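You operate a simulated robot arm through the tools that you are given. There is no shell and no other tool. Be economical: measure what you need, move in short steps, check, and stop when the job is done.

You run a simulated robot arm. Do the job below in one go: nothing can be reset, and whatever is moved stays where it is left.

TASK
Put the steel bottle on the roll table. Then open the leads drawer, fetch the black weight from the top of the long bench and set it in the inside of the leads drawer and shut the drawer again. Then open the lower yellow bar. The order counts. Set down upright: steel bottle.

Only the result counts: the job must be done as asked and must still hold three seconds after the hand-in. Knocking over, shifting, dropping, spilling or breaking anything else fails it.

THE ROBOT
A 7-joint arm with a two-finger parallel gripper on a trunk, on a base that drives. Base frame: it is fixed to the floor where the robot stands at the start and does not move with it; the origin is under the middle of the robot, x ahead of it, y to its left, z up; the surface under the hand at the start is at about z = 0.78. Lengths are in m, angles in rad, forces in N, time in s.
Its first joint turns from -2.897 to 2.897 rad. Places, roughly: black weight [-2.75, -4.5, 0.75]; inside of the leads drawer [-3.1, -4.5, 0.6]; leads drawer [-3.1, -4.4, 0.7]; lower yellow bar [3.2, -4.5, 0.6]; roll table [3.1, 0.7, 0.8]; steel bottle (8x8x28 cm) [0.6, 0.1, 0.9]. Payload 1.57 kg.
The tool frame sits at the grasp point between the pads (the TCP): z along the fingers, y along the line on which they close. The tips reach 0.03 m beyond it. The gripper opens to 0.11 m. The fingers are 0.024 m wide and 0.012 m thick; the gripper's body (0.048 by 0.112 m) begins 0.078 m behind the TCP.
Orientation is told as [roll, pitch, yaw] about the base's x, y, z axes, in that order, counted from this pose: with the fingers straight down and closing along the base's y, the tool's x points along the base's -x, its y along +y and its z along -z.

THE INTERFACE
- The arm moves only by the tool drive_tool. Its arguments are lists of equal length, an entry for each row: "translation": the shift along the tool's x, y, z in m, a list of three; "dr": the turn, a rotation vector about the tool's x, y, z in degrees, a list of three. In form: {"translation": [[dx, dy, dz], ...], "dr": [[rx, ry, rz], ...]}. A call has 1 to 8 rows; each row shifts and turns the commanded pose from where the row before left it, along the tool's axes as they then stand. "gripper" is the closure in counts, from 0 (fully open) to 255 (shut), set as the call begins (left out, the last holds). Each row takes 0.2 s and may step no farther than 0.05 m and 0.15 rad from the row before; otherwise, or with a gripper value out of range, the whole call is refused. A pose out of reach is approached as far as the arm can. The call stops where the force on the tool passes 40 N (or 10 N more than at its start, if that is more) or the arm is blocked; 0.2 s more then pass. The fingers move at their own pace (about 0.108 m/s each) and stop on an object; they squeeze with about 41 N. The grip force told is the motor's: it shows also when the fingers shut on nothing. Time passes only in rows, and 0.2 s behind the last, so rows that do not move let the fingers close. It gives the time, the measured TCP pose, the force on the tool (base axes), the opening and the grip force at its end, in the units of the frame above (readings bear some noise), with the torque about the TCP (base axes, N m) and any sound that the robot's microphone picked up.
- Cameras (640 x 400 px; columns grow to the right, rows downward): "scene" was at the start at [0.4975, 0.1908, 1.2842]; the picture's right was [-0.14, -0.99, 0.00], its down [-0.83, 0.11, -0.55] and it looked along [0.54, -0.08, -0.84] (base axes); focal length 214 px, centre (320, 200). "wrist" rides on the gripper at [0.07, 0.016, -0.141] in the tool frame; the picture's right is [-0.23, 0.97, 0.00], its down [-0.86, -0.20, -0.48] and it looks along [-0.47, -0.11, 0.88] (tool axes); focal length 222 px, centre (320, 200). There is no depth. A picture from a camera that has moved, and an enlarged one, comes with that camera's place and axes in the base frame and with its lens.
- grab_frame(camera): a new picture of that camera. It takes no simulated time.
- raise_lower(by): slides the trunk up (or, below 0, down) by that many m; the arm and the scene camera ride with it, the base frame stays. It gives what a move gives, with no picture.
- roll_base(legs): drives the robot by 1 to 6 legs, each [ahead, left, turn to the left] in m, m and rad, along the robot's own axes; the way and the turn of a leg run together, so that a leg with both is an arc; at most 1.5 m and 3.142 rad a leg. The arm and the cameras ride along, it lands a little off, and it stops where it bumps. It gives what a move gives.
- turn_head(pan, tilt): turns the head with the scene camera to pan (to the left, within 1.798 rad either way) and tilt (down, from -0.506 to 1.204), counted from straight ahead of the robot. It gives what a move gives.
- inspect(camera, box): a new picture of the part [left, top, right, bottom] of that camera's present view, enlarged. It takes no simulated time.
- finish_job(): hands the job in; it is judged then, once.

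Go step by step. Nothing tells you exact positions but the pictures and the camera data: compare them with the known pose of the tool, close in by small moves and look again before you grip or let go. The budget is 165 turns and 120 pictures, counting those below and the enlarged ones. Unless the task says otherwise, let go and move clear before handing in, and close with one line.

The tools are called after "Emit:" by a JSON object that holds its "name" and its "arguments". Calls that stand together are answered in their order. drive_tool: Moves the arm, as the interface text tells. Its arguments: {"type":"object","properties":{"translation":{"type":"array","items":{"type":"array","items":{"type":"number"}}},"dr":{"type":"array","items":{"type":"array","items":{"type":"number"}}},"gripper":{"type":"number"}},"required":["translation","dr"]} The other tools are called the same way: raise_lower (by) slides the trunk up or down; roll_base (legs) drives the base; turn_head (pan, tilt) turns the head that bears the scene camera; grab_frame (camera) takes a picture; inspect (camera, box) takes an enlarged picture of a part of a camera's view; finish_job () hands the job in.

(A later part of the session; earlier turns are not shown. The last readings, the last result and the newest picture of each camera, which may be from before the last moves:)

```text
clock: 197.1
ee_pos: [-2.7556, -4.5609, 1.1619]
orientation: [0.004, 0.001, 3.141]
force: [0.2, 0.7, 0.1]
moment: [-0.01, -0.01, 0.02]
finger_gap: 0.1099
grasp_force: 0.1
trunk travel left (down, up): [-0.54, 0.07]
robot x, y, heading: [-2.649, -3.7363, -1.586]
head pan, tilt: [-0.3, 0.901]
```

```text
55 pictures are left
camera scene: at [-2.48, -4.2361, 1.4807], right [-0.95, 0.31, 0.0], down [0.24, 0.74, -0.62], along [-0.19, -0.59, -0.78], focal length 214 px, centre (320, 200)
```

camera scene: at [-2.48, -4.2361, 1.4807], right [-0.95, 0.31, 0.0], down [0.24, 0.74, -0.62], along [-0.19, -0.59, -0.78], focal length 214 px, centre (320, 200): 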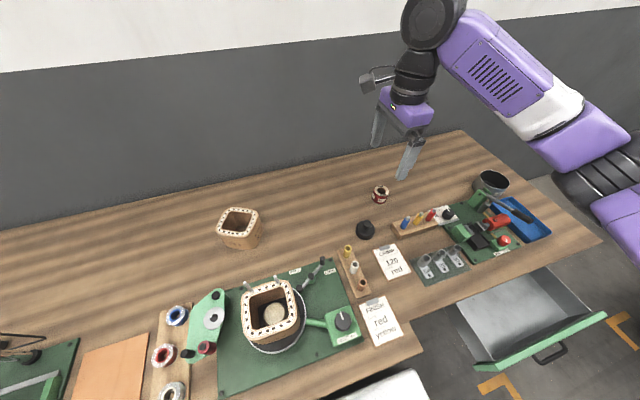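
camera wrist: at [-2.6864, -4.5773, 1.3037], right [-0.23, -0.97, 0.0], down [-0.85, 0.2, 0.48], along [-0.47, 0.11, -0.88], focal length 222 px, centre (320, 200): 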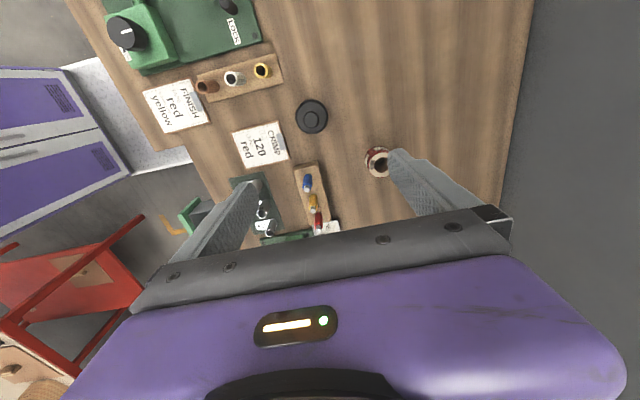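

The weight is at about (-2.751, -4.544) on a bench top near z≈0.80. I'll descend to just above it.

Emit:
{"name": "drive_tool", "arguments": {"translation": [[0.005, -0.017, 0.04], [0, 0, 0.045], [0, 0, 0.045], [0, 0, 0.045], [0, 0, 0.035], [0, 0, 0]], "dr": [[0, 0, 0], [0, 0, 0], [0, 0, 0], [0, 0, 0], [0, 0, 0], [0, 0, 0]]}}

Emit:
{"name": "grab_frame", "arguments": {"camera": "wrist"}}

Emit:
{"name": "inspect", "arguments": {"camera": "scene", "box": [310, 160, 430, 260]}}

```text
clock: 198.5
ee_pos: [-2.7525, -4.5444, 0.9517]
orientation: [0.003, 0.002, -3.14]
force: [-0.1, -0.1, 0.0]
moment: [0.02, 0.01, -0.01]
finger_gap: 0.1101
grasp_force: 0.0
trunk travel left (down, up): [-0.54, 0.07]
robot x, y, heading: [-2.6482, -3.7373, -1.587]
head pan, tilt: [-0.3, 0.901]
```

```text
54 pictures are left
camera wrist: at [-2.6829, -4.5609, 1.0932], right [-0.23, -0.97, 0.0], down [-0.86, 0.2, 0.48], along [-0.47, 0.11, -0.88], focal length 222 px, centre (320, 200)
```

wrist: 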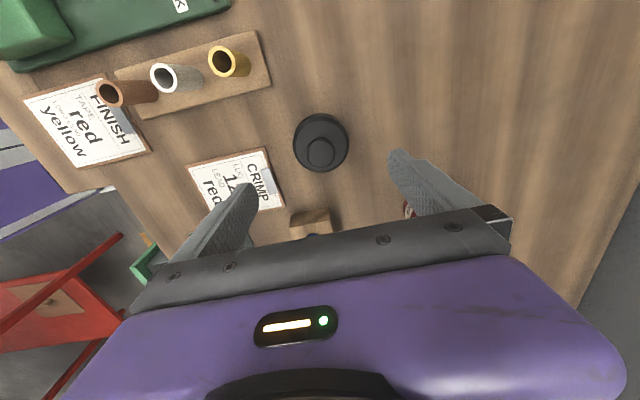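

```text
4.00 times, centred on (370, 210) of scene
camera zoom: at [-2.4792, -4.2363, 1.4806], right [-0.95, 0.31, 0.0], down [0.24, 0.74, -0.62], along [-0.19, -0.59, -0.78], focal length 858 px, centre (120, 160)
```

zoom: 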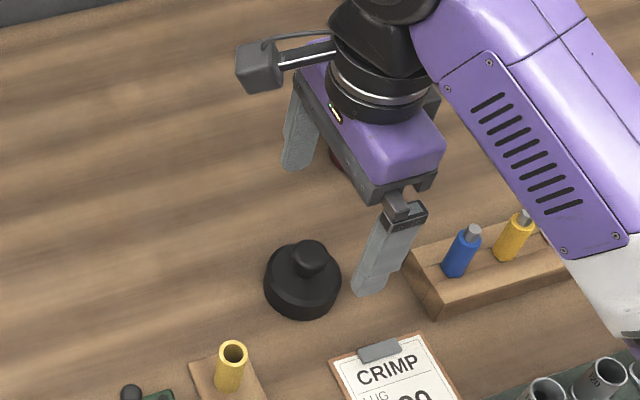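

The weight is centred between the open fingers; its base is about 7 cm wide. I'll descend with small steps.

Emit:
{"name": "drive_tool", "arguments": {"translation": [[0.0, 0, 0.04], [0, 0, 0.03], [0, 0, 0.015], [0, 0, 0.01], [0, 0, 0.008], [0, 0, 0]], "dr": [[0, 0, 0], [0, 0, 0], [0, 0, 0], [0, 0, 0], [0, 0, 0], [0, 0, 0]]}}

Emit:
{"name": "grab_frame", "arguments": {"camera": "wrist"}}

Emit:
{"name": "inspect", "arguments": {"camera": "scene", "box": [310, 180, 430, 260]}}

```text
clock: 199.9
ee_pos: [-2.7523, -4.545, 0.8497]
orientation: [0.004, 0.002, -3.139]
force: [3.1, 3.5, 25.7]
moment: [1.63, -0.19, -0.15]
finger_gap: 0.1102
grasp_force: 0.1
trunk travel left (down, up): [-0.54, 0.07]
robot x, y, heading: [-2.6503, -3.7338, -1.586]
head pan, tilt: [-0.3, 0.901]
```

```text
52 pictures are left
camera wrist: at [-2.6822, -4.5612, 0.9917], right [-0.23, -0.97, 0.0], down [-0.86, 0.2, 0.48], along [-0.47, 0.1, -0.88], focal length 222 px, centre (320, 200)
```

wrist: 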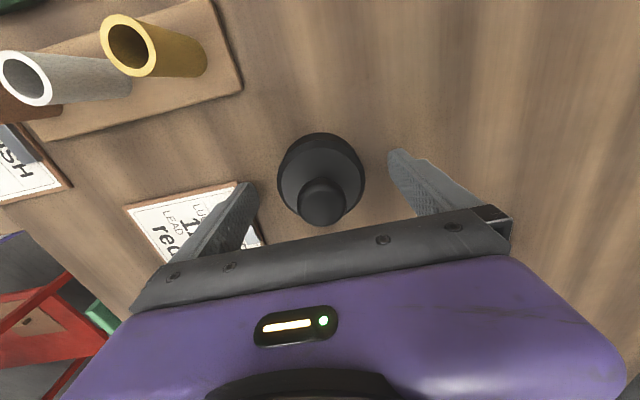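

```text
5.00 times, centred on (370, 220) of scene
camera zoom: at [-2.479, -4.2355, 1.4813], right [-0.95, 0.31, 0.0], down [0.24, 0.74, -0.62], along [-0.19, -0.59, -0.78], focal length 1072 px, centre (70, 100)
```

zoom: 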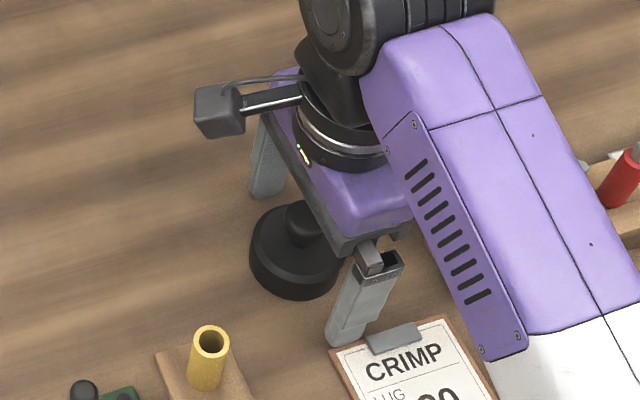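

There was contact, and a fingertip is probably on the clipboard's corner. I'll lift 2 cm, narrow the opening to clear the clipboard and check.

Emit:
{"name": "drive_tool", "arguments": {"translation": [[0, 0, -0.015], [0, 0, -0.01], [0, 0.002, 0], [0, 0, 0]], "dr": [[0, 0, 0], [0, 0, 0], [0, 0, 0], [0, 0, 0]]}}

Emit:
{"name": "drive_tool", "arguments": {"translation": [[0, 0, 0], [0, 0, 0]], "dr": [[0, 0, 0], [0, 0, 0]], "gripper": 50}}

Emit:
{"name": "grab_frame", "arguments": {"camera": "wrist"}}

Emit:
{"name": "inspect", "arguments": {"camera": "scene", "box": [310, 180, 430, 260]}}

```text
clock: 200.9
ee_pos: [-2.7527, -4.546, 0.8732]
orientation: [0.002, 0.001, -3.139]
force: [0.2, 0.2, 0.5]
moment: [0.01, 0.02, -0.03]
finger_gap: 0.1102
grasp_force: 0.0
trunk travel left (down, up): [-0.54, 0.07]
robot x, y, heading: [-2.6524, -3.7345, -1.586]
head pan, tilt: [-0.3, 0.901]
```

```text
clock: 201.5
ee_pos: [-2.7521, -4.5457, 0.8729]
orientation: [0.004, 0.0, -3.14]
force: [-0.2, -0.7, 1.0]
moment: [0.01, -0.02, 0.02]
finger_gap: 0.0883
grasp_force: 0.0
trunk travel left (down, up): [-0.54, 0.07]
robot x, y, heading: [-2.6497, -3.7373, -1.587]
head pan, tilt: [-0.3, 0.901]
```

```text
50 pictures are left
camera wrist: at [-2.6827, -4.5623, 1.0154], right [-0.23, -0.97, 0.0], down [-0.86, 0.2, 0.48], along [-0.47, 0.11, -0.88], focal length 222 px, centre (320, 200)
```

wrist: 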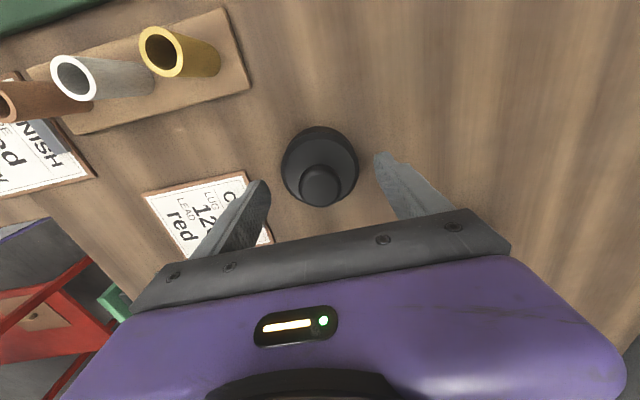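

```text
5.00 times, centred on (370, 220) of scene
camera zoom: at [-2.4793, -4.2363, 1.4806], right [-0.95, 0.31, 0.0], down [0.24, 0.74, -0.62], along [-0.19, -0.59, -0.78], focal length 1072 px, centre (70, 100)
```

zoom: 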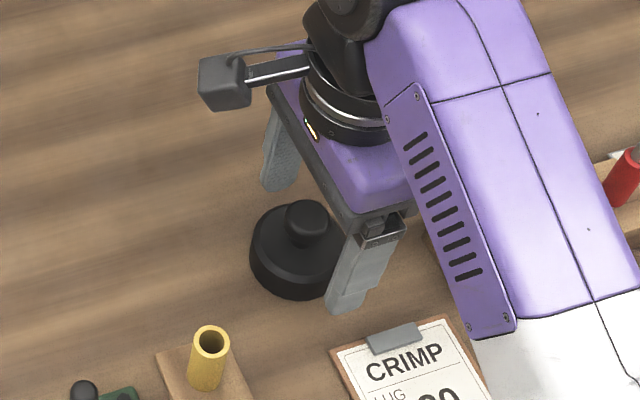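

The fingertips had simply touched the bench top (z≈0.82), and the clipboard is clear. I'll go down to just above that and close on the weight's base.

Emit:
{"name": "drive_tool", "arguments": {"translation": [[0, 0, 0.01], [0, 0, 0.008], [0, 0, 0]], "dr": [[0, 0, 0], [0, 0, 0], [0, 0, 0]]}}

Emit:
{"name": "drive_tool", "arguments": {"translation": [[0, 0, 0], [0, 0, 0], [0, 0, 0]], "dr": [[0, 0, 0], [0, 0, 0], [0, 0, 0]], "gripper": 255}}

Emit:
{"name": "grab_frame", "arguments": {"camera": "wrist"}}

```text
clock: 202.3
ee_pos: [-2.752, -4.5456, 0.8551]
orientation: [0.004, 0.001, -3.139]
force: [0.7, -1.3, 0.6]
moment: [0.03, 0.03, 0.01]
finger_gap: 0.0882
grasp_force: 0.0
trunk travel left (down, up): [-0.54, 0.07]
robot x, y, heading: [-2.6521, -3.737, -1.586]
head pan, tilt: [-0.3, 0.901]
```

```text
clock: 203.1
ee_pos: [-2.7515, -4.5463, 0.8562]
orientation: [0.001, 0.001, -3.14]
force: [0.3, -3.0, -0.3]
moment: [-0.13, 0.06, -0.01]
finger_gap: 0.0632
grasp_force: 41.5
trunk travel left (down, up): [-0.54, 0.07]
robot x, y, heading: [-2.6517, -3.7331, -1.592]
head pan, tilt: [-0.3, 0.901]
```

```text
48 pictures are left
camera wrist: at [-2.6828, -4.5623, 0.9965], right [-0.23, -0.97, 0.0], down [-0.86, 0.2, 0.48], along [-0.47, 0.11, -0.88], focal length 222 px, centre (320, 200)
```

wrist: 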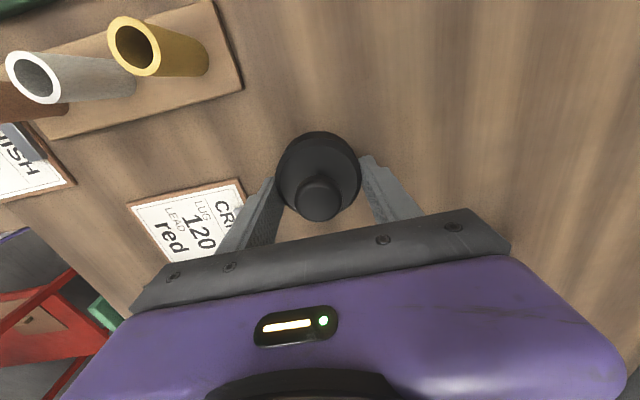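

It's gripped at 63 mm. I'll lift and check.

Emit:
{"name": "drive_tool", "arguments": {"translation": [[0, 0, -0.01], [0, 0, -0.03], [0, 0, -0.045], [0, 0, -0.045], [0, 0, -0.045], [0, 0, -0.04], [0, 0, 0]], "dr": [[0, 0, 0], [0, 0, 0], [0, 0, 0], [0, 0, 0], [0, 0, 0], [0, 0, 0], [0, 0, 0]]}}

Emit:
{"name": "grab_frame", "arguments": {"camera": "wrist"}}

Emit:
{"name": "turn_head", "arguments": {"pan": -0.7, "tilt": 0.95}}

Emit:
{"name": "grab_frame", "arguments": {"camera": "scene"}}

```text
clock: 204.7
ee_pos: [-2.7515, -4.545, 1.0719]
orientation: [0.001, 0.001, -3.14]
force: [0.4, 0.3, -7.6]
moment: [0.03, 0.07, 0.01]
finger_gap: 0.0631
grasp_force: 41.4
trunk travel left (down, up): [-0.54, 0.07]
robot x, y, heading: [-2.65, -3.7343, -1.585]
head pan, tilt: [-0.3, 0.901]
```

```text
47 pictures are left
camera wrist: at [-2.6823, -4.5611, 1.2124], right [-0.23, -0.97, 0.0], down [-0.86, 0.2, 0.48], along [-0.47, 0.11, -0.88], focal length 222 px, centre (320, 200)
```

wrist: 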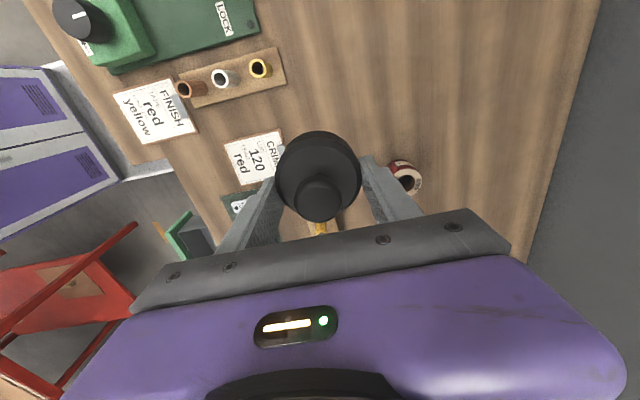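

```text
clock: 205.6
ee_pos: [-2.7514, -4.5444, 1.0702]
orientation: [0.002, 0.001, -3.138]
force: [1.0, 0.1, -7.2]
moment: [0.0, 0.04, -0.01]
finger_gap: 0.0629
grasp_force: 40.8
trunk travel left (down, up): [-0.54, 0.07]
robot x, y, heading: [-2.6466, -3.7336, -1.587]
head pan, tilt: [-0.7, 0.949]
```

```text
46 pictures are left
camera scene: at [-2.5035, -4.2197, 1.4769], right [-0.75, 0.66, 0.0], down [0.53, 0.61, -0.58], along [-0.38, -0.44, -0.81], focal length 214 px, centre (320, 200)
```

scene: 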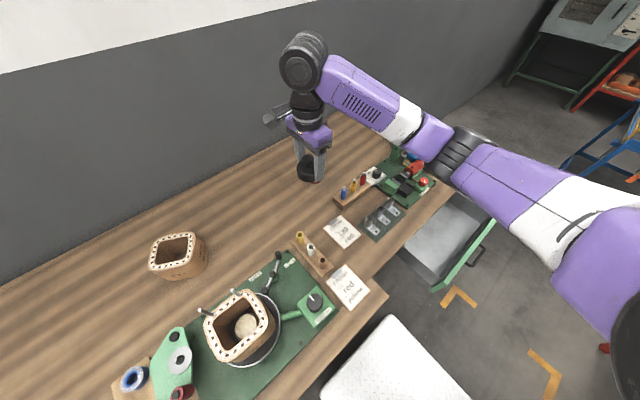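

The weight is secure. I'll carry it over the open drawer and turn the hand so the fingers close along x, to fit between the drawer front and the bench edge.

Emit:
{"name": "drive_tool", "arguments": {"translation": [[-0.0317, -0.0327, 0], [-0.0317, -0.0327, 0], [-0.0317, -0.0327, 0], [-0.0317, -0.0327, 0], [-0.0317, -0.0327, 0], [-0.0317, -0.0327, 0], [-0.0317, -0.0327, 0], [-0.0317, -0.0327, 0]], "dr": [[0, 0, 0], [0, 0, 0], [0, 0, 0], [0, 0, 0], [0, 0, 0], [0, 0, 0], [0, 0, 0], [0, 0, 0]]}}

Emit:
{"name": "drive_tool", "arguments": {"translation": [[-0.0317, -0.0327, 0], [-0.0317, -0.0327, 0], [-0.0317, -0.0327, 0], [0, 0, 0], [0, 0, 0], [0, 0, 0], [0, 0, 0], [0, 0, 0]], "dr": [[0, 0, 0], [0, 0, 0], [0, 0, 0], [0, 0, -8.5], [0, 0, -8.5], [0, 0, -8.5], [0, 0, -8.5], [0, 0, -8.5]]}}

Emit:
{"name": "drive_tool", "arguments": {"translation": [[0, 0, 0], [0, 0, 0], [0, 0, 0], [0, 0, 0], [0, 0, 0], [0, 0, 0], [0, 0, 0]], "dr": [[0, 0, -8.5], [0, 0, -8.5], [0, 0, -8.5], [0, 0, -8.5], [0, 0, -8.5], [0, 0, -5], [0, 0, 0]]}}

Emit:
{"name": "grab_frame", "arguments": {"camera": "wrist"}}

Emit:
{"name": "grab_frame", "arguments": {"camera": "scene"}}

```text
clock: 207.4
ee_pos: [-3.0016, -4.2849, 1.0708]
orientation: [0.003, -0.001, -3.138]
force: [0.9, -0.1, -6.6]
moment: [0.03, 0.04, 0.01]
finger_gap: 0.0628
grasp_force: 41.5
trunk travel left (down, up): [-0.54, 0.07]
robot x, y, heading: [-2.6501, -3.7316, -1.587]
head pan, tilt: [-0.7, 0.949]
```

```text
clock: 209.2
ee_pos: [-3.1, -4.1876, 1.0711]
orientation: [0.002, -0.002, -2.397]
force: [0.0, 1.0, -7.8]
moment: [-0.03, 0.04, -0.01]
finger_gap: 0.063
grasp_force: 41.1
trunk travel left (down, up): [-0.54, 0.07]
robot x, y, heading: [-2.6483, -3.7383, -1.592]
head pan, tilt: [-0.7, 0.949]
```

```text
clock: 210.8
ee_pos: [-3.1005, -4.1857, 1.0705]
orientation: [0.0, -0.003, -1.567]
force: [1.0, -0.5, -7.2]
moment: [-0.05, 0.03, 0.01]
finger_gap: 0.0632
grasp_force: 41.1
trunk travel left (down, up): [-0.54, 0.07]
robot x, y, heading: [-2.6503, -3.7337, -1.593]
head pan, tilt: [-0.7, 0.949]
```

```text
45 pictures are left
camera wrist: at [-3.0852, -4.1172, 1.2116], right [0.97, -0.22, 0.0], down [-0.2, -0.85, 0.48], along [-0.11, -0.47, -0.88], focal length 222 px, centre (320, 200)
```

wrist: 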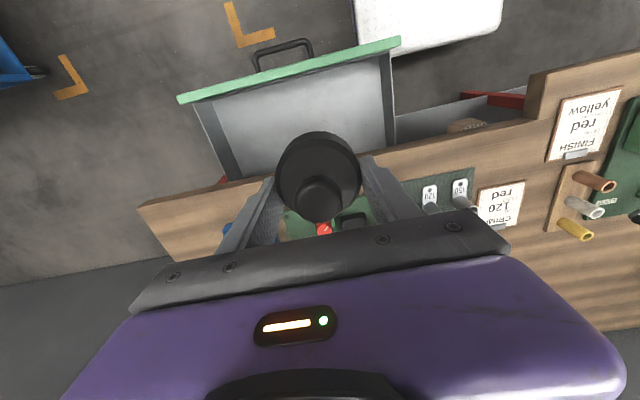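

```text
44 pictures are left
camera scene: at [-2.5037, -4.2195, 1.4769], right [-0.75, 0.66, 0.0], down [0.53, 0.61, -0.58], along [-0.38, -0.44, -0.81], focal length 214 px, centre (320, 200)
```

scene: 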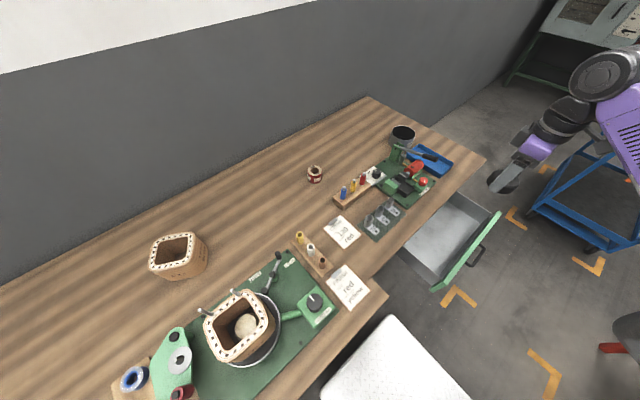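

The opening between the drawer front (inner y≈-4.10) and the bench edge (y≈-4.247) is about 15 cm. I'll centre at y≈-4.168 and lower partway.

Emit:
{"name": "drive_tool", "arguments": {"translation": [[0.018, 0, 0.0], [0, 0, 0.045], [0, 0, 0.045], [0, 0, 0.045], [0, 0, 0.045], [0, 0, 0.045], [0, 0, 0.03], [0, 0, 0]], "dr": [[0, 0, 0], [0, 0, 0], [0, 0, 0], [0, 0, 0], [0, 0, 0], [0, 0, 0], [0, 0, 0], [0, 0, 0]]}}

Emit:
{"name": "grab_frame", "arguments": {"camera": "wrist"}}

Emit:
{"name": "grab_frame", "arguments": {"camera": "scene"}}

```text
clock: 212.6
ee_pos: [-3.0965, -4.169, 0.8137]
orientation: [0.001, -0.001, -1.57]
force: [0.3, 0.0, -7.3]
moment: [0.01, 0.01, 0.02]
finger_gap: 0.063
grasp_force: 40.9
trunk travel left (down, up): [-0.54, 0.07]
robot x, y, heading: [-2.6473, -3.7369, -1.584]
head pan, tilt: [-0.7, 0.949]
```

```text
43 pictures are left
camera wrist: at [-3.0827, -4.1008, 0.9553], right [0.97, -0.23, 0.0], down [-0.2, -0.85, 0.48], along [-0.11, -0.47, -0.88], focal length 222 px, centre (320, 200)
```

wrist: 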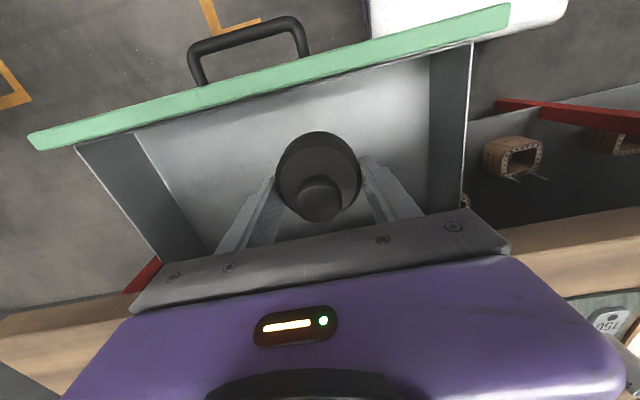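

```text
42 pictures are left
camera scene: at [-2.5036, -4.2195, 1.4769], right [-0.75, 0.66, 0.0], down [0.53, 0.61, -0.58], along [-0.38, -0.44, -0.81], focal length 214 px, centre (320, 200)
```

scene: 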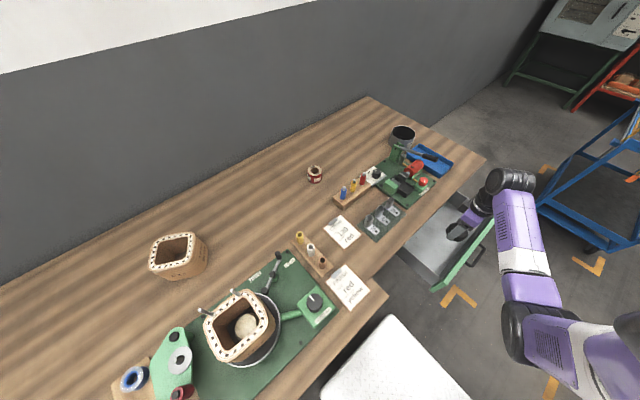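

It's centred over the drawer floor. I'll lower slowly to touch.

Emit:
{"name": "drive_tool", "arguments": {"translation": [[0, 0, 0.035], [0, 0, 0.035], [0, 0, 0.015], [0, 0, 0.008], [0, 0, 0.008], [0, 0, 0.008], [0, 0, 0.007], [0, 0, 0.006]], "dr": [[0, 0, 0], [0, 0, 0], [0, 0, 0], [0, 0, 0], [0, 0, 0], [0, 0, 0], [0, 0, 0], [0, 0, 0]]}}

Emit:
{"name": "grab_frame", "arguments": {"camera": "wrist"}}

```text
clock: 214.4
ee_pos: [-3.0988, -4.1701, 0.6919]
orientation: [-0.002, 0.0, -1.571]
force: [-0.4, -0.8, -7.0]
moment: [-0.01, -0.01, 0.02]
finger_gap: 0.063
grasp_force: 41.8
trunk travel left (down, up): [-0.54, 0.07]
robot x, y, heading: [-2.6467, -3.7353, -1.581]
head pan, tilt: [-0.7, 0.949]
```

```text
41 pictures are left
camera wrist: at [-3.0846, -4.1004, 0.8342], right [0.97, -0.23, 0.0], down [-0.2, -0.85, 0.48], along [-0.11, -0.47, -0.88], focal length 222 px, centre (320, 200)
```

wrist: 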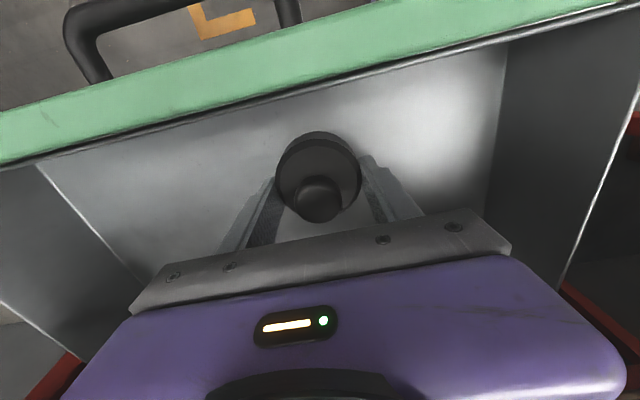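

No contact yet, so I'll keep lowering in small steps.

Emit:
{"name": "drive_tool", "arguments": {"translation": [[0, 0, 0.006], [0, 0, 0.006], [0, 0, 0.006], [0, 0, 0.006], [0, 0, 0.006], [0, 0, 0.006]], "dr": [[0, 0, 0], [0, 0, 0], [0, 0, 0], [0, 0, 0], [0, 0, 0], [0, 0, 0]]}}

```text
clock: 215.3
ee_pos: [-3.1016, -4.1707, 0.6777]
orientation: [-0.001, -0.004, -1.568]
force: [6.9, -0.5, 23.8]
moment: [0.18, -1.11, -0.11]
finger_gap: 0.0629
grasp_force: 40.8
trunk travel left (down, up): [-0.54, 0.07]
robot x, y, heading: [-2.6526, -3.7392, -1.59]
head pan, tilt: [-0.7, 0.949]
stopped in row 4: the force on the tool passed its limit at 65 N (the readings are from after the stop); the commanded pose is now the measured one
```

It's touching the drawer floor. I'll relax slightly, open and lift out.

Emit:
{"name": "drive_tool", "arguments": {"translation": [[0, 0, -0.001], [0, 0, 0]], "dr": [[0, 0, 0], [0, 0, 0]]}}

Emit:
{"name": "drive_tool", "arguments": {"translation": [[0, 0, 0], [0, 0, 0], [0, 0, 0]], "dr": [[0, 0, 0], [0, 0, 0], [0, 0, 0]], "gripper": 0}}

Emit:
{"name": "drive_tool", "arguments": {"translation": [[0, 0, -0.03], [0, 0, -0.045], [0, 0, -0.045], [0, 0, -0.045], [0, 0, -0.045], [0, 0, -0.045]], "dr": [[0, 0, 0], [0, 0, 0], [0, 0, 0], [0, 0, 0], [0, 0, 0], [0, 0, 0]]}}

Emit:
{"name": "grab_frame", "arguments": {"camera": "wrist"}}

```text
clock: 215.9
ee_pos: [-3.1031, -4.1717, 0.678]
orientation: [-0.001, -0.003, -1.567]
force: [5.1, -1.3, 15.2]
moment: [0.13, -0.93, 0.03]
finger_gap: 0.0627
grasp_force: 41.5
trunk travel left (down, up): [-0.54, 0.07]
robot x, y, heading: [-2.6503, -3.7351, -1.585]
head pan, tilt: [-0.7, 0.949]
```

```text
clock: 216.7
ee_pos: [-3.1027, -4.1705, 0.6781]
orientation: [-0.004, -0.004, -1.568]
force: [-8.0, 2.0, 8.3]
moment: [0.13, -0.27, 0.18]
finger_gap: 0.1032
grasp_force: 0.1
trunk travel left (down, up): [-0.54, 0.07]
robot x, y, heading: [-2.6506, -3.7342, -1.582]
head pan, tilt: [-0.7, 0.949]
```

```text
clock: 218.1
ee_pos: [-3.1084, -4.1763, 0.8882]
orientation: [-0.026, -0.02, -1.566]
force: [-0.3, 0.1, 0.1]
moment: [-0.01, -0.03, -0.01]
finger_gap: 0.1101
grasp_force: 0.1
out of reach, approached as far as the arm can: row 5, 6
trunk travel left (down, up): [-0.54, 0.07]
robot x, y, heading: [-2.6495, -3.7341, -1.587]
head pan, tilt: [-0.7, 0.949]
```

```text
40 pictures are left
camera wrist: at [-3.0902, -4.1038, 1.0275], right [0.97, -0.22, -0.02], down [-0.18, -0.85, 0.5], along [-0.13, -0.48, -0.86], focal length 222 px, centre (320, 200)
```

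wrist: 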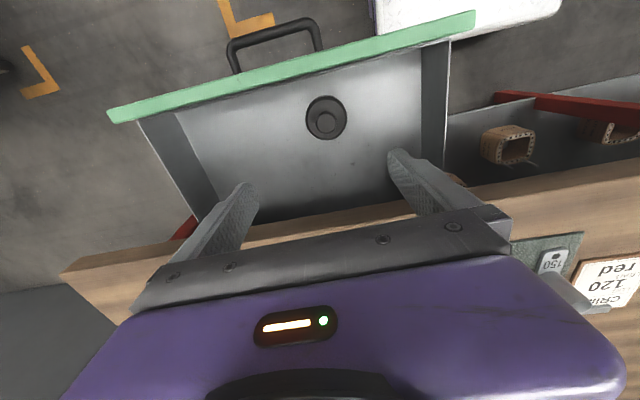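

The weight stands in the drawer. To close it I'll back the base to where I opened it from and grip the handle the same way again.

Emit:
{"name": "raise_lower", "arguments": {"by": 0.06}}

Emit:
{"name": "roll_base", "arguments": {"legs": [[-0.375, 0, 0], [0, -0.095, 0]]}}

Emit:
{"name": "drive_tool", "arguments": {"translation": [[-0.04, 0.01, 0], [-0.04, 0.01, 0], [-0.04, 0.01, 0], [-0.03, 0.01, 0], [-0.03, 0.01, 0], [0, 0, 0]], "dr": [[0, 0, 0], [0, 0, 0], [0, 0, 0], [0, 0, 0], [0, 0, 0], [0, 0, 0]], "gripper": 125}}

Emit:
{"name": "grab_frame", "arguments": {"camera": "scene"}}

```text
clock: 219.1
ee_pos: [-3.1096, -4.1758, 0.9479]
orientation: [-0.026, -0.021, -1.565]
force: [-0.1, 0.2, -0.2]
moment: [0.0, -0.04, 0.01]
finger_gap: 0.1101
grasp_force: 0.0
trunk travel left (down, up): [-0.6, 0.01]
robot x, y, heading: [-2.6479, -3.7282, -1.585]
head pan, tilt: [-0.7, 0.949]
```

```text
clock: 222.2
ee_pos: [-3.1987, -3.7965, 0.9489]
orientation: [-0.027, -0.021, -1.57]
force: [-0.8, -0.2, 0.1]
moment: [-0.06, 0.0, 0.04]
finger_gap: 0.1099
grasp_force: 0.0
trunk travel left (down, up): [-0.6, 0.01]
robot x, y, heading: [-2.7363, -3.3559, -1.591]
head pan, tilt: [-0.7, 0.949]
```

```text
clock: 223.6
ee_pos: [-3.1511, -3.9787, 0.9488]
orientation: [-0.026, -0.021, -1.571]
force: [0.0, 0.2, 0.1]
moment: [-0.02, 0.0, 0.0]
finger_gap: 0.0562
grasp_force: 0.1
trunk travel left (down, up): [-0.6, 0.01]
robot x, y, heading: [-2.7383, -3.3548, -1.592]
head pan, tilt: [-0.7, 0.949]
```

```text
39 pictures are left
camera scene: at [-2.594, -3.8423, 1.537], right [-0.75, 0.66, 0.0], down [0.54, 0.61, -0.58], along [-0.38, -0.44, -0.81], focal length 214 px, centre (320, 200)
```

scene: 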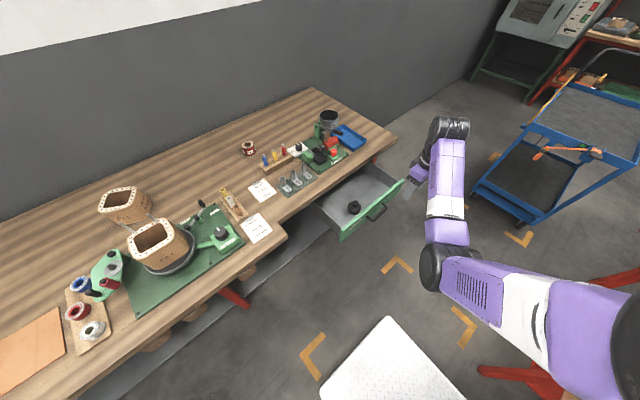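

The weight sits upright in the drawer. I'll turn the hand horizontal again.

Emit:
{"name": "drive_tool", "arguments": {"translation": [[0.01, 0, 0], [0, 0, 0], [0, 0, 0], [0, 0, 0], [0, 0, 0], [0, 0, 0], [0, 0, 0], [0, 0, 0]], "dr": [[0, 0, 8.5], [0, 0, 8.5], [0, 0, 8.5], [0, 0, 8.5], [0, 0, 8.5], [0, 0, 8.5], [0, 0, 8.5], [0, 0, 8.5]]}}

Emit:
{"name": "drive_tool", "arguments": {"translation": [[0, 0, 0], [0, 0, 0], [0, 0, 0], [0, 0, 0], [0, 0, 0], [0, 0, 0], [0, 0, 0], [0, 0, 0]], "dr": [[0, 0, 8.5], [0, 0, 8.5], [0, 0, 5], [-8.5, 0, 0], [-8.5, 0, 0], [-8.5, 0, 0], [-8.5, 0, 0], [-8.5, 0, 0]]}}

Emit:
{"name": "drive_tool", "arguments": {"translation": [[0, 0, 0], [0, 0, 0], [0, 0, 0], [0, 0, 0], [0, 0, 0], [0, 0, 0], [0, 0, 0]], "dr": [[-8.5, 0, 0], [-8.5, 0, 0], [-8.5, 0, 0], [-8.5, 0, 0], [-8.5, 0, 0], [-5, 0, 0], [0, 0, 0]]}}

```text
clock: 225.4
ee_pos: [-3.1501, -3.9661, 0.9491]
orientation: [0.01, -0.032, -2.76]
force: [-0.3, -0.5, 0.7]
moment: [-0.01, -0.02, 0.0]
finger_gap: 0.0559
grasp_force: 0.1
trunk travel left (down, up): [-0.6, 0.01]
robot x, y, heading: [-2.7379, -3.3587, -1.591]
head pan, tilt: [-0.7, 0.949]
```

```text
clock: 227.2
ee_pos: [-3.1505, -3.9655, 0.9494]
orientation: [0.764, -0.028, 3.141]
force: [-0.8, 0.0, 0.0]
moment: [-0.01, 0.01, 0.0]
finger_gap: 0.0563
grasp_force: 0.1
trunk travel left (down, up): [-0.6, 0.01]
robot x, y, heading: [-2.739, -3.3555, -1.592]
head pan, tilt: [-0.7, 0.949]
```

```text
clock: 228.8
ee_pos: [-3.1501, -3.9654, 0.95]
orientation: [1.595, -0.027, 3.142]
force: [-0.1, -0.4, 0.6]
moment: [0.0, 0.02, -0.02]
finger_gap: 0.0562
grasp_force: 0.0
trunk travel left (down, up): [-0.6, 0.01]
robot x, y, heading: [-2.7392, -3.3581, -1.594]
head pan, tilt: [-0.7, 0.949]
```

Emit:
{"name": "drive_tool", "arguments": {"translation": [[0.015, 0, 0], [0, 0, 0]], "dr": [[1.4, 0, 0], [0, 0, 0]]}}

Emit:
{"name": "raise_lower", "arguments": {"by": -0.256}}

Emit:
{"name": "grab_frame", "arguments": {"camera": "wrist"}}

```text
clock: 229.4
ee_pos: [-3.1348, -3.9661, 0.9495]
orientation: [1.565, -0.027, 3.138]
force: [0.5, 0.5, 1.1]
moment: [-0.02, 0.01, -0.02]
finger_gap: 0.0563
grasp_force: 0.0
trunk travel left (down, up): [-0.6, 0.01]
robot x, y, heading: [-2.7364, -3.3565, -1.592]
head pan, tilt: [-0.7, 0.949]
```

```text
clock: 232.0
ee_pos: [-3.1355, -3.966, 0.6942]
orientation: [1.567, -0.026, 3.14]
force: [0.0, -0.5, -0.1]
moment: [-0.02, 0.01, 0.0]
finger_gap: 0.0561
grasp_force: 0.0
trunk travel left (down, up): [-0.344, 0.266]
robot x, y, heading: [-2.7354, -3.3593, -1.595]
head pan, tilt: [-0.7, 0.949]
```

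```text
38 pictures are left
camera wrist: at [-3.0654, -3.8255, 0.7089], right [-0.2, 0.0, 0.98], down [-0.86, 0.48, -0.17], along [-0.47, -0.88, -0.1], focal length 222 px, centre (320, 200)
```

wrist: 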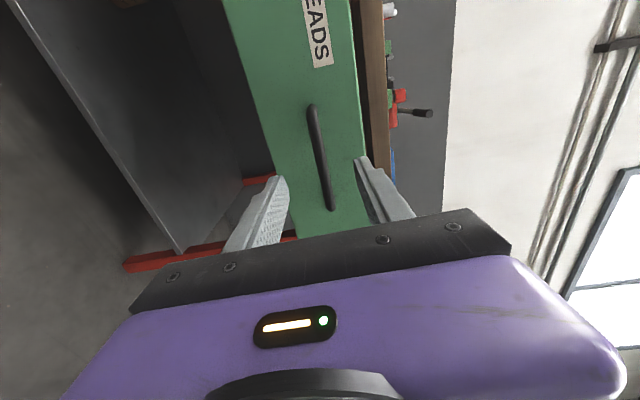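

The bar is lined up. I'll advance 7 cm and grip it.

Emit:
{"name": "drive_tool", "arguments": {"translation": [[0, 0, 0.03], [0, 0, 0.025], [0, 0, 0.013], [0, 0, 0]], "dr": [[0, 0, 0], [0, 0, 0], [0, 0, 0], [0, 0, 0]]}}

Emit:
{"name": "drive_tool", "arguments": {"translation": [[0, 0, 0], [0, 0, 0], [0, 0, 0]], "dr": [[0, 0, 0], [0, 0, 0], [0, 0, 0]], "gripper": 255}}

```text
clock: 233.0
ee_pos: [-3.136, -4.0346, 0.6932]
orientation: [1.566, -0.027, 3.139]
force: [-0.6, 0.6, 0.2]
moment: [0.0, -0.01, -0.01]
finger_gap: 0.0559
grasp_force: 0.2
trunk travel left (down, up): [-0.344, 0.266]
robot x, y, heading: [-2.7396, -3.3564, -1.588]
head pan, tilt: [-0.7, 0.949]
```

```text
clock: 233.8
ee_pos: [-3.135, -4.0361, 0.6933]
orientation: [1.568, -0.025, 3.14]
force: [0.4, -1.4, 2.3]
moment: [-0.06, -0.79, -0.01]
finger_gap: 0.012
grasp_force: 29.2
trunk travel left (down, up): [-0.344, 0.266]
robot x, y, heading: [-2.7337, -3.3567, -1.593]
head pan, tilt: [-0.7, 0.949]
```

It's gripped. I'll push the drawer shut gently.

Emit:
{"name": "drive_tool", "arguments": {"translation": [[0, 0, 0.01], [0, 0, 0.02], [0, 0, 0.025], [0, 0, 0.025], [0, 0, 0.025], [0, 0, 0.025], [0, 0, 0.025], [0, 0, 0.025]], "dr": [[0, 0, 0], [0, 0, 0], [0, 0, 0], [0, 0, 0], [0, 0, 0], [0, 0, 0], [0, 0, 0], [0, 0, 0]]}}

Emit:
{"name": "drive_tool", "arguments": {"translation": [[0, 0, 0.02], [0, 0, 0.015], [0, 0, 0.012], [0, 0, 0.008], [0, 0, 0.006], [0, 0, 0]], "dr": [[0, 0, 0], [0, 0, 0], [0, 0, 0], [0, 0, 0], [0, 0, 0], [0, 0, 0]]}}

Emit:
{"name": "grab_frame", "arguments": {"camera": "scene"}}

```text
clock: 235.6
ee_pos: [-3.1342, -4.2117, 0.6948]
orientation: [1.566, -0.028, 3.139]
force: [-3.9, -0.4, -2.3]
moment: [0.03, -0.66, -0.02]
finger_gap: 0.0127
grasp_force: 29.7
trunk travel left (down, up): [-0.344, 0.266]
robot x, y, heading: [-2.7397, -3.3587, -1.593]
head pan, tilt: [-0.7, 0.949]
```

```text
clock: 237.0
ee_pos: [-3.1342, -4.2745, 0.6944]
orientation: [1.57, -0.027, 3.144]
force: [6.0, 12.0, 18.7]
moment: [-0.35, -0.69, 0.83]
finger_gap: 0.0123
grasp_force: 29.7
trunk travel left (down, up): [-0.344, 0.266]
robot x, y, heading: [-2.735, -3.3547, -1.594]
head pan, tilt: [-0.7, 0.949]
```

```text
37 pictures are left
camera scene: at [-2.5937, -3.8414, 1.2814], right [-0.75, 0.66, 0.0], down [0.54, 0.61, -0.58], along [-0.39, -0.44, -0.81], focal length 214 px, centre (320, 200)
```

scene: 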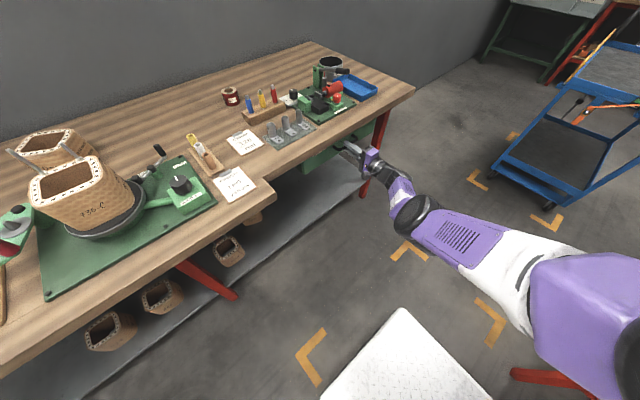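

The drawer is back at its closed position, with the stop pushing back. I'll give one small extra push, release and back away.

Emit:
{"name": "drive_tool", "arguments": {"translation": [[0, 0, 0.002], [0, 0, 0.001]], "dr": [[0, 0, 0], [0, 0, 0]]}}

Emit:
{"name": "drive_tool", "arguments": {"translation": [[0, 0, 0], [0, 0, 0], [0, 0, -0.02], [0, 0, -0.04], [0, 0, -0.045], [0, 0, -0.045], [0, 0, -0.045], [0, 0, -0.045]], "dr": [[0, 0, 0], [0, 0, 0], [0, 0, 0], [0, 0, 0], [0, 0, 0], [0, 0, 0], [0, 0, 0], [0, 0, 0]], "gripper": 125}}

Emit:
{"name": "grab_frame", "arguments": {"camera": "wrist"}}

```text
clock: 237.6
ee_pos: [-3.1366, -4.2762, 0.6955]
orientation: [1.57, -0.026, 3.14]
force: [8.6, 25.5, 23.0]
moment: [-0.37, -0.72, 0.22]
finger_gap: 0.0124
grasp_force: 30.0
trunk travel left (down, up): [-0.344, 0.266]
robot x, y, heading: [-2.7388, -3.3573, -1.595]
head pan, tilt: [-0.7, 0.949]
```

```text
clock: 239.4
ee_pos: [-3.1365, -4.0371, 0.6922]
orientation: [1.567, -0.029, 3.14]
force: [0.1, 0.6, 0.3]
moment: [-0.03, 0.0, -0.01]
finger_gap: 0.0561
grasp_force: 0.0
trunk travel left (down, up): [-0.344, 0.266]
robot x, y, heading: [-2.7391, -3.3568, -1.594]
head pan, tilt: [-0.7, 0.949]
```

```text
36 pictures are left
camera wrist: at [-3.0667, -3.8963, 0.7073], right [-0.2, 0.0, 0.98], down [-0.86, 0.48, -0.17], along [-0.47, -0.88, -0.1], focal length 222 px, centre (320, 200)
```

wrist: 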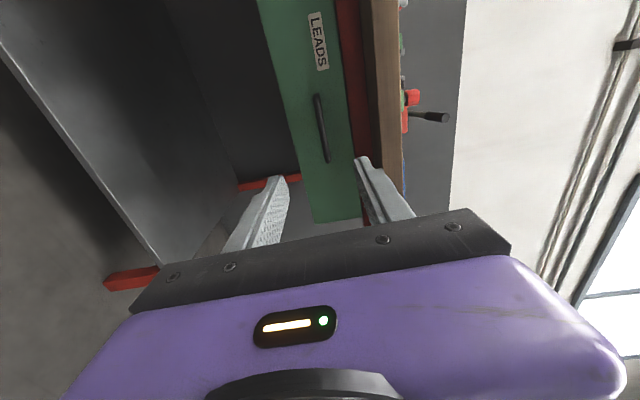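

The drawer is shut with its handle free. I'll raise the hand and move off toward the shelf with the yellow bars at about (3.2, -4.5).

Emit:
{"name": "drive_tool", "arguments": {"translation": [[0, 0.045, 0], [0, 0.045, 0], [0, 0.045, 0], [0, 0.045, 0], [0, 0.045, 0], [0, 0.045, 0]], "dr": [[0, 0, 0], [0, 0, 0], [0, 0, 0], [0, 0, 0], [0, 0, 0], [0, 0, 0]]}}

Emit:
{"name": "raise_lower", "arguments": {"by": 0.25}}

Emit:
{"name": "turn_head", "arguments": {"pan": 0.0, "tilt": 0.4}}

Emit:
{"name": "roll_base", "arguments": {"legs": [[0, 0.15, 0], [0, 0, 1.59], [0, -0.48, 0]]}}

Emit:
{"name": "grab_frame", "arguments": {"camera": "scene"}}

```text
clock: 240.8
ee_pos: [-3.1269, -4.0398, 0.9672]
orientation: [1.568, -0.026, 3.141]
force: [-0.4, 0.5, -0.4]
moment: [-0.01, -0.03, 0.02]
finger_gap: 0.0558
grasp_force: 0.0
trunk travel left (down, up): [-0.344, 0.266]
robot x, y, heading: [-2.7365, -3.3562, -1.593]
head pan, tilt: [-0.7, 0.949]
```

```text
clock: 243.4
ee_pos: [-3.1267, -4.0408, 1.2149]
orientation: [1.566, -0.026, 3.139]
force: [-0.6, -0.6, -0.6]
moment: [-0.01, 0.01, -0.02]
finger_gap: 0.056
grasp_force: 0.0
trunk travel left (down, up): [-0.594, 0.016]
robot x, y, heading: [-2.737, -3.3631, -1.595]
head pan, tilt: [-0.7, 0.949]
```

```text
clock: 244.5
ee_pos: [-3.1276, -4.0396, 1.2145]
orientation: [1.566, -0.026, 3.139]
force: [-0.6, -0.4, -0.7]
moment: [0.01, 0.0, 0.0]
finger_gap: 0.0561
grasp_force: 0.1
trunk travel left (down, up): [-0.594, 0.016]
robot x, y, heading: [-2.7346, -3.3565, -1.598]
head pan, tilt: [0.0, 0.4]
```

```text
clock: 252.1
ee_pos: [-1.9092, -4.2126, 1.2151]
orientation: [1.568, -0.027, -1.567]
force: [0.8, -0.6, -0.3]
moment: [0.01, 0.0, 0.02]
finger_gap: 0.0562
grasp_force: 0.1
trunk travel left (down, up): [-0.594, 0.016]
robot x, y, heading: [-2.5949, -3.8274, -0.019]
head pan, tilt: [0.0, 0.4]
```

```text
35 pictures are left
camera scene: at [-2.0725, -3.6359, 1.5776], right [-0.02, -1.0, 0.0], down [-0.39, 0.01, -0.92], along [0.92, -0.01, -0.39], focal length 214 px, centre (320, 200)
```

scene: 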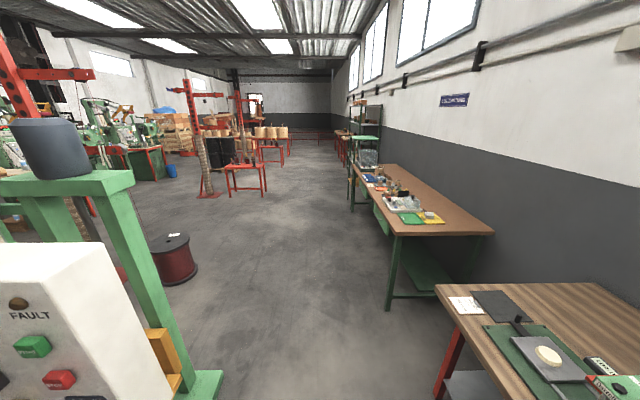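

The way is clear between the control board and the bench. I'll drive ahead, then shift to y≈-3.4 and continue.

Emit:
{"name": "roll_base", "arguments": {"legs": [[1.4, 0.02, 0], [1.3, 0.4, 0.02], [1.45, 0.0, 0], [0.9, 0, 0]]}}

Emit:
{"name": "turn_head", "arguments": {"pan": -0.8, "tilt": 0.5}}

Emit:
{"name": "grab_frame", "arguments": {"camera": "scene"}}

```text
clock: 276.4
ee_pos: [3.0972, -3.4044, 1.2143]
orientation: [1.568, -0.027, -1.446]
force: [0.9, -0.8, 0.8]
moment: [-0.01, 0.02, -0.02]
finger_gap: 0.0562
grasp_force: 0.0
trunk travel left (down, up): [-0.594, 0.016]
robot x, y, heading: [2.37, -3.103, 0.104]
head pan, tilt: [0.0, 0.4]
```

```text
clock: 277.5
ee_pos: [3.0973, -3.4049, 1.2149]
orientation: [1.567, -0.025, -1.448]
force: [0.0, 0.0, 0.1]
moment: [-0.04, 0.0, 0.0]
finger_gap: 0.0561
grasp_force: 0.1
trunk travel left (down, up): [-0.594, 0.016]
robot x, y, heading: [2.3694, -3.1013, 0.098]
head pan, tilt: [-0.799, 0.499]
```

```text
34 pictures are left
camera scene: at [2.8451, -2.9182, 1.5685], right [-0.64, -0.77, 0.0], down [-0.37, 0.31, -0.88], along [0.67, -0.56, -0.48], focal length 214 px, centre (320, 200)
```

scene: 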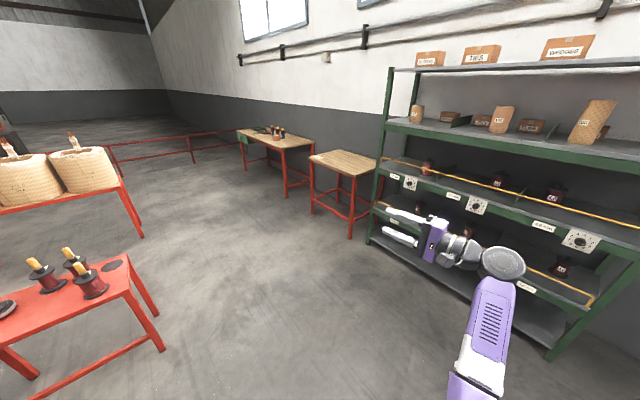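

I see the shelf with two yellow bars. I'll drive in front of it and turn to face it.

Emit:
{"name": "roll_base", "arguments": {"legs": [[0.75, 0, 0], [0, 0, -1.67]]}}

Emit:
{"name": "turn_head", "arguments": {"pan": 0.0, "tilt": 0.65}}

Emit:
{"name": "grab_frame", "arguments": {"camera": "scene"}}

```text
clock: 285.7
ee_pos: [2.7255, -3.7131, 1.2137]
orientation: [1.567, -0.026, 3.139]
force: [-0.1, 0.1, 0.1]
moment: [0.04, 0.0, 0.0]
finger_gap: 0.0562
grasp_force: 0.1
trunk travel left (down, up): [-0.594, 0.016]
robot x, y, heading: [3.1154, -3.028, -1.595]
head pan, tilt: [-0.799, 0.499]
```

```text
clock: 286.8
ee_pos: [2.7262, -3.7127, 1.2158]
orientation: [1.565, -0.027, 3.14]
force: [0.1, 0.5, -0.3]
moment: [0.0, -0.01, -0.02]
finger_gap: 0.0563
grasp_force: 0.0
trunk travel left (down, up): [-0.594, 0.016]
robot x, y, heading: [3.1154, -3.0304, -1.596]
head pan, tilt: [0.0, 0.649]
```

```text
33 pictures are left
camera scene: at [3.3049, -3.5477, 1.5551], right [-1.0, 0.02, 0.0], down [0.01, 0.6, -0.8], along [-0.02, -0.8, -0.6], focal length 214 px, centre (320, 200)
```

scene: 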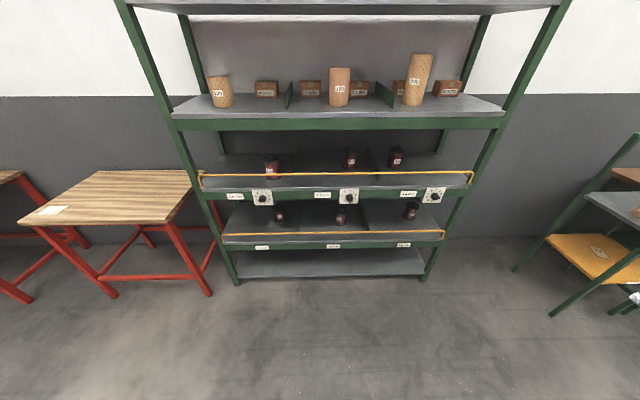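

Emit:
{"name": "inspect", "arguments": {"camera": "scene", "box": [180, 135, 340, 285]}}

Emit:
{"name": "inspect", "arguments": {"camera": "scene", "box": [330, 135, 490, 285]}}

```text
2.67 times, centred on (260, 210) of scene
camera zoom: at [3.3049, -3.5477, 1.5551], right [-1.0, 0.02, 0.0], down [0.01, 0.6, -0.8], along [-0.02, -0.8, -0.6], focal length 572 px, centre (480, 173)
```

zoom: 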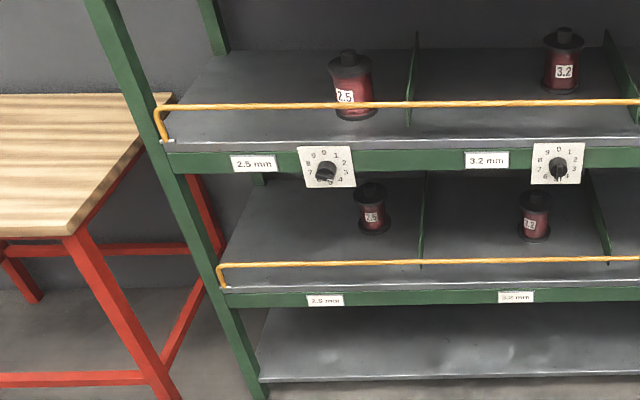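

```text
2.67 times, centred on (410, 210) of scene
camera zoom: at [3.3049, -3.5477, 1.5551], right [-1.0, 0.02, 0.0], down [0.01, 0.6, -0.8], along [-0.02, -0.8, -0.6], focal length 572 px, centre (80, 173)
```

zoom: 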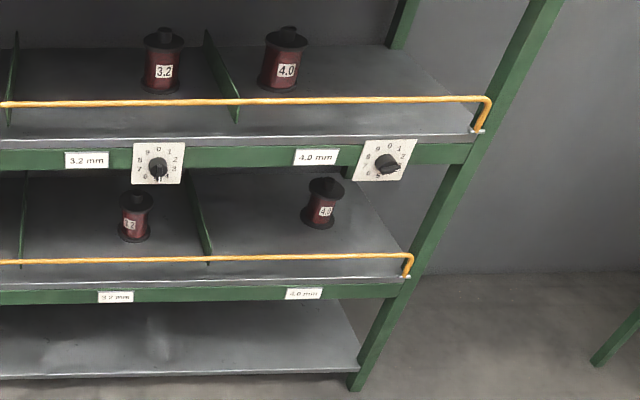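

The lower bar is a U-shaped bail hinged at the shelf lip: bar z≈0.53, pivot z≈0.446, plane y≈-4.55, x from 2.45 to 3.92. It should swing out toward me. I'll position the base so the arm repeats the drawer-pull geometry at x≈3.28.

Emit:
{"name": "roll_base", "arguments": {"legs": [[0, 0.54, 0], [0.48, 0, 0]]}}

Emit:
{"name": "raise_lower", "arguments": {"by": -0.41}}

Emit:
{"name": "grab_frame", "arguments": {"camera": "wrist"}}

```text
clock: 292.4
ee_pos: [3.2554, -4.2091, 1.2155]
orientation: [1.567, -0.026, 3.139]
force: [-0.1, -0.2, 0.4]
moment: [-0.02, -0.01, -0.02]
finger_gap: 0.0561
grasp_force: 0.0
trunk travel left (down, up): [-0.594, 0.016]
robot x, y, heading: [3.6495, -3.5259, -1.592]
head pan, tilt: [0.0, 0.649]
```

```text
refused: -0.41 is not a number from -0.4 to 0.4
```

```text
30 pictures are left
camera wrist: at [3.327, -4.0685, 1.2301], right [-0.2, 0.0, 0.98], down [-0.86, 0.48, -0.17], along [-0.47, -0.88, -0.1], focal length 222 px, centre (320, 200)
```

wrist: 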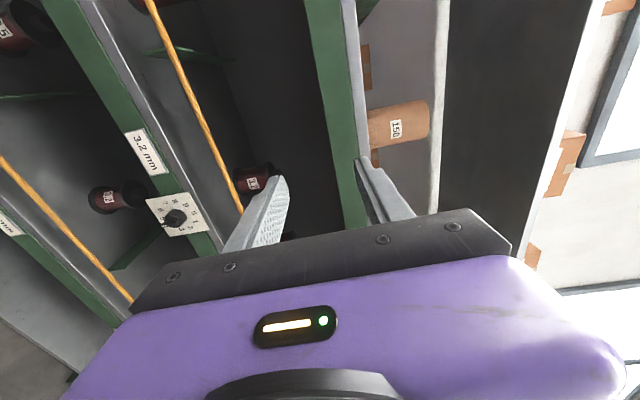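

Emit:
{"name": "raise_lower", "arguments": {"by": -0.4}}

Emit:
{"name": "drive_tool", "arguments": {"translation": [[0, -0.045, 0], [0, -0.045, 0], [0, -0.045, 0], [0, -0.045, 0], [0, -0.045, 0], [0, -0.04, 0], [0, 0, 0]], "dr": [[0, 0, 0], [0, 0, 0], [0, 0, 0], [0, 0, 0], [0, 0, 0], [0, 0, 0], [0, 0, 0]]}}

Emit:
{"name": "grab_frame", "arguments": {"camera": "wrist"}}

Emit:
{"name": "turn_head", "arguments": {"pan": -0.3, "tilt": 0.75}}

Emit:
{"name": "grab_frame", "arguments": {"camera": "scene"}}

```text
clock: 296.2
ee_pos: [3.2568, -4.2091, 0.8153]
orientation: [1.567, -0.025, 3.137]
force: [0.0, 0.1, -0.2]
moment: [-0.01, -0.03, 0.01]
finger_gap: 0.0559
grasp_force: 0.1
trunk travel left (down, up): [-0.194, 0.416]
robot x, y, heading: [3.6496, -3.526, -1.598]
head pan, tilt: [0.0, 0.649]
```

```text
clock: 297.8
ee_pos: [3.2503, -4.2066, 0.5515]
orientation: [1.568, -0.028, 3.137]
force: [0.8, 0.0, 0.2]
moment: [0.0, 0.0, 0.03]
finger_gap: 0.0561
grasp_force: 0.1
trunk travel left (down, up): [-0.194, 0.416]
robot x, y, heading: [3.653, -3.5261, -1.604]
head pan, tilt: [0.0, 0.649]
```

```text
29 pictures are left
camera wrist: at [3.3205, -4.0657, 0.5655], right [-0.2, 0.0, 0.98], down [-0.86, 0.48, -0.17], along [-0.47, -0.88, -0.1], focal length 222 px, centre (320, 200)
```

wrist: 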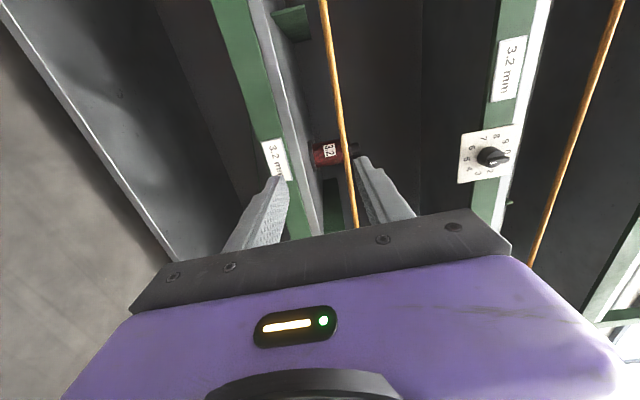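

```text
clock: 298.6
ee_pos: [3.2507, -4.2053, 0.5511]
orientation: [1.567, -0.026, 3.135]
force: [-0.2, -0.7, -0.4]
moment: [-0.04, 0.02, 0.0]
finger_gap: 0.0563
grasp_force: 0.0
trunk travel left (down, up): [-0.194, 0.416]
robot x, y, heading: [3.6503, -3.5264, -1.593]
head pan, tilt: [-0.3, 0.75]
```

```text
28 pictures are left
camera scene: at [3.8121, -4.0376, 1.1465], right [-0.95, 0.32, 0.0], down [0.22, 0.65, -0.73], along [-0.23, -0.69, -0.68], focal length 214 px, centre (320, 200)
```

scene: 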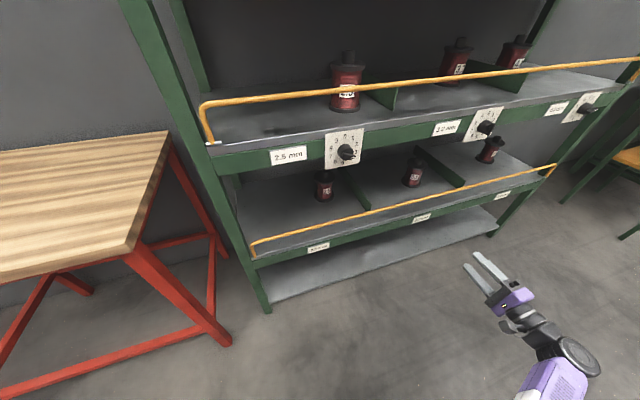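

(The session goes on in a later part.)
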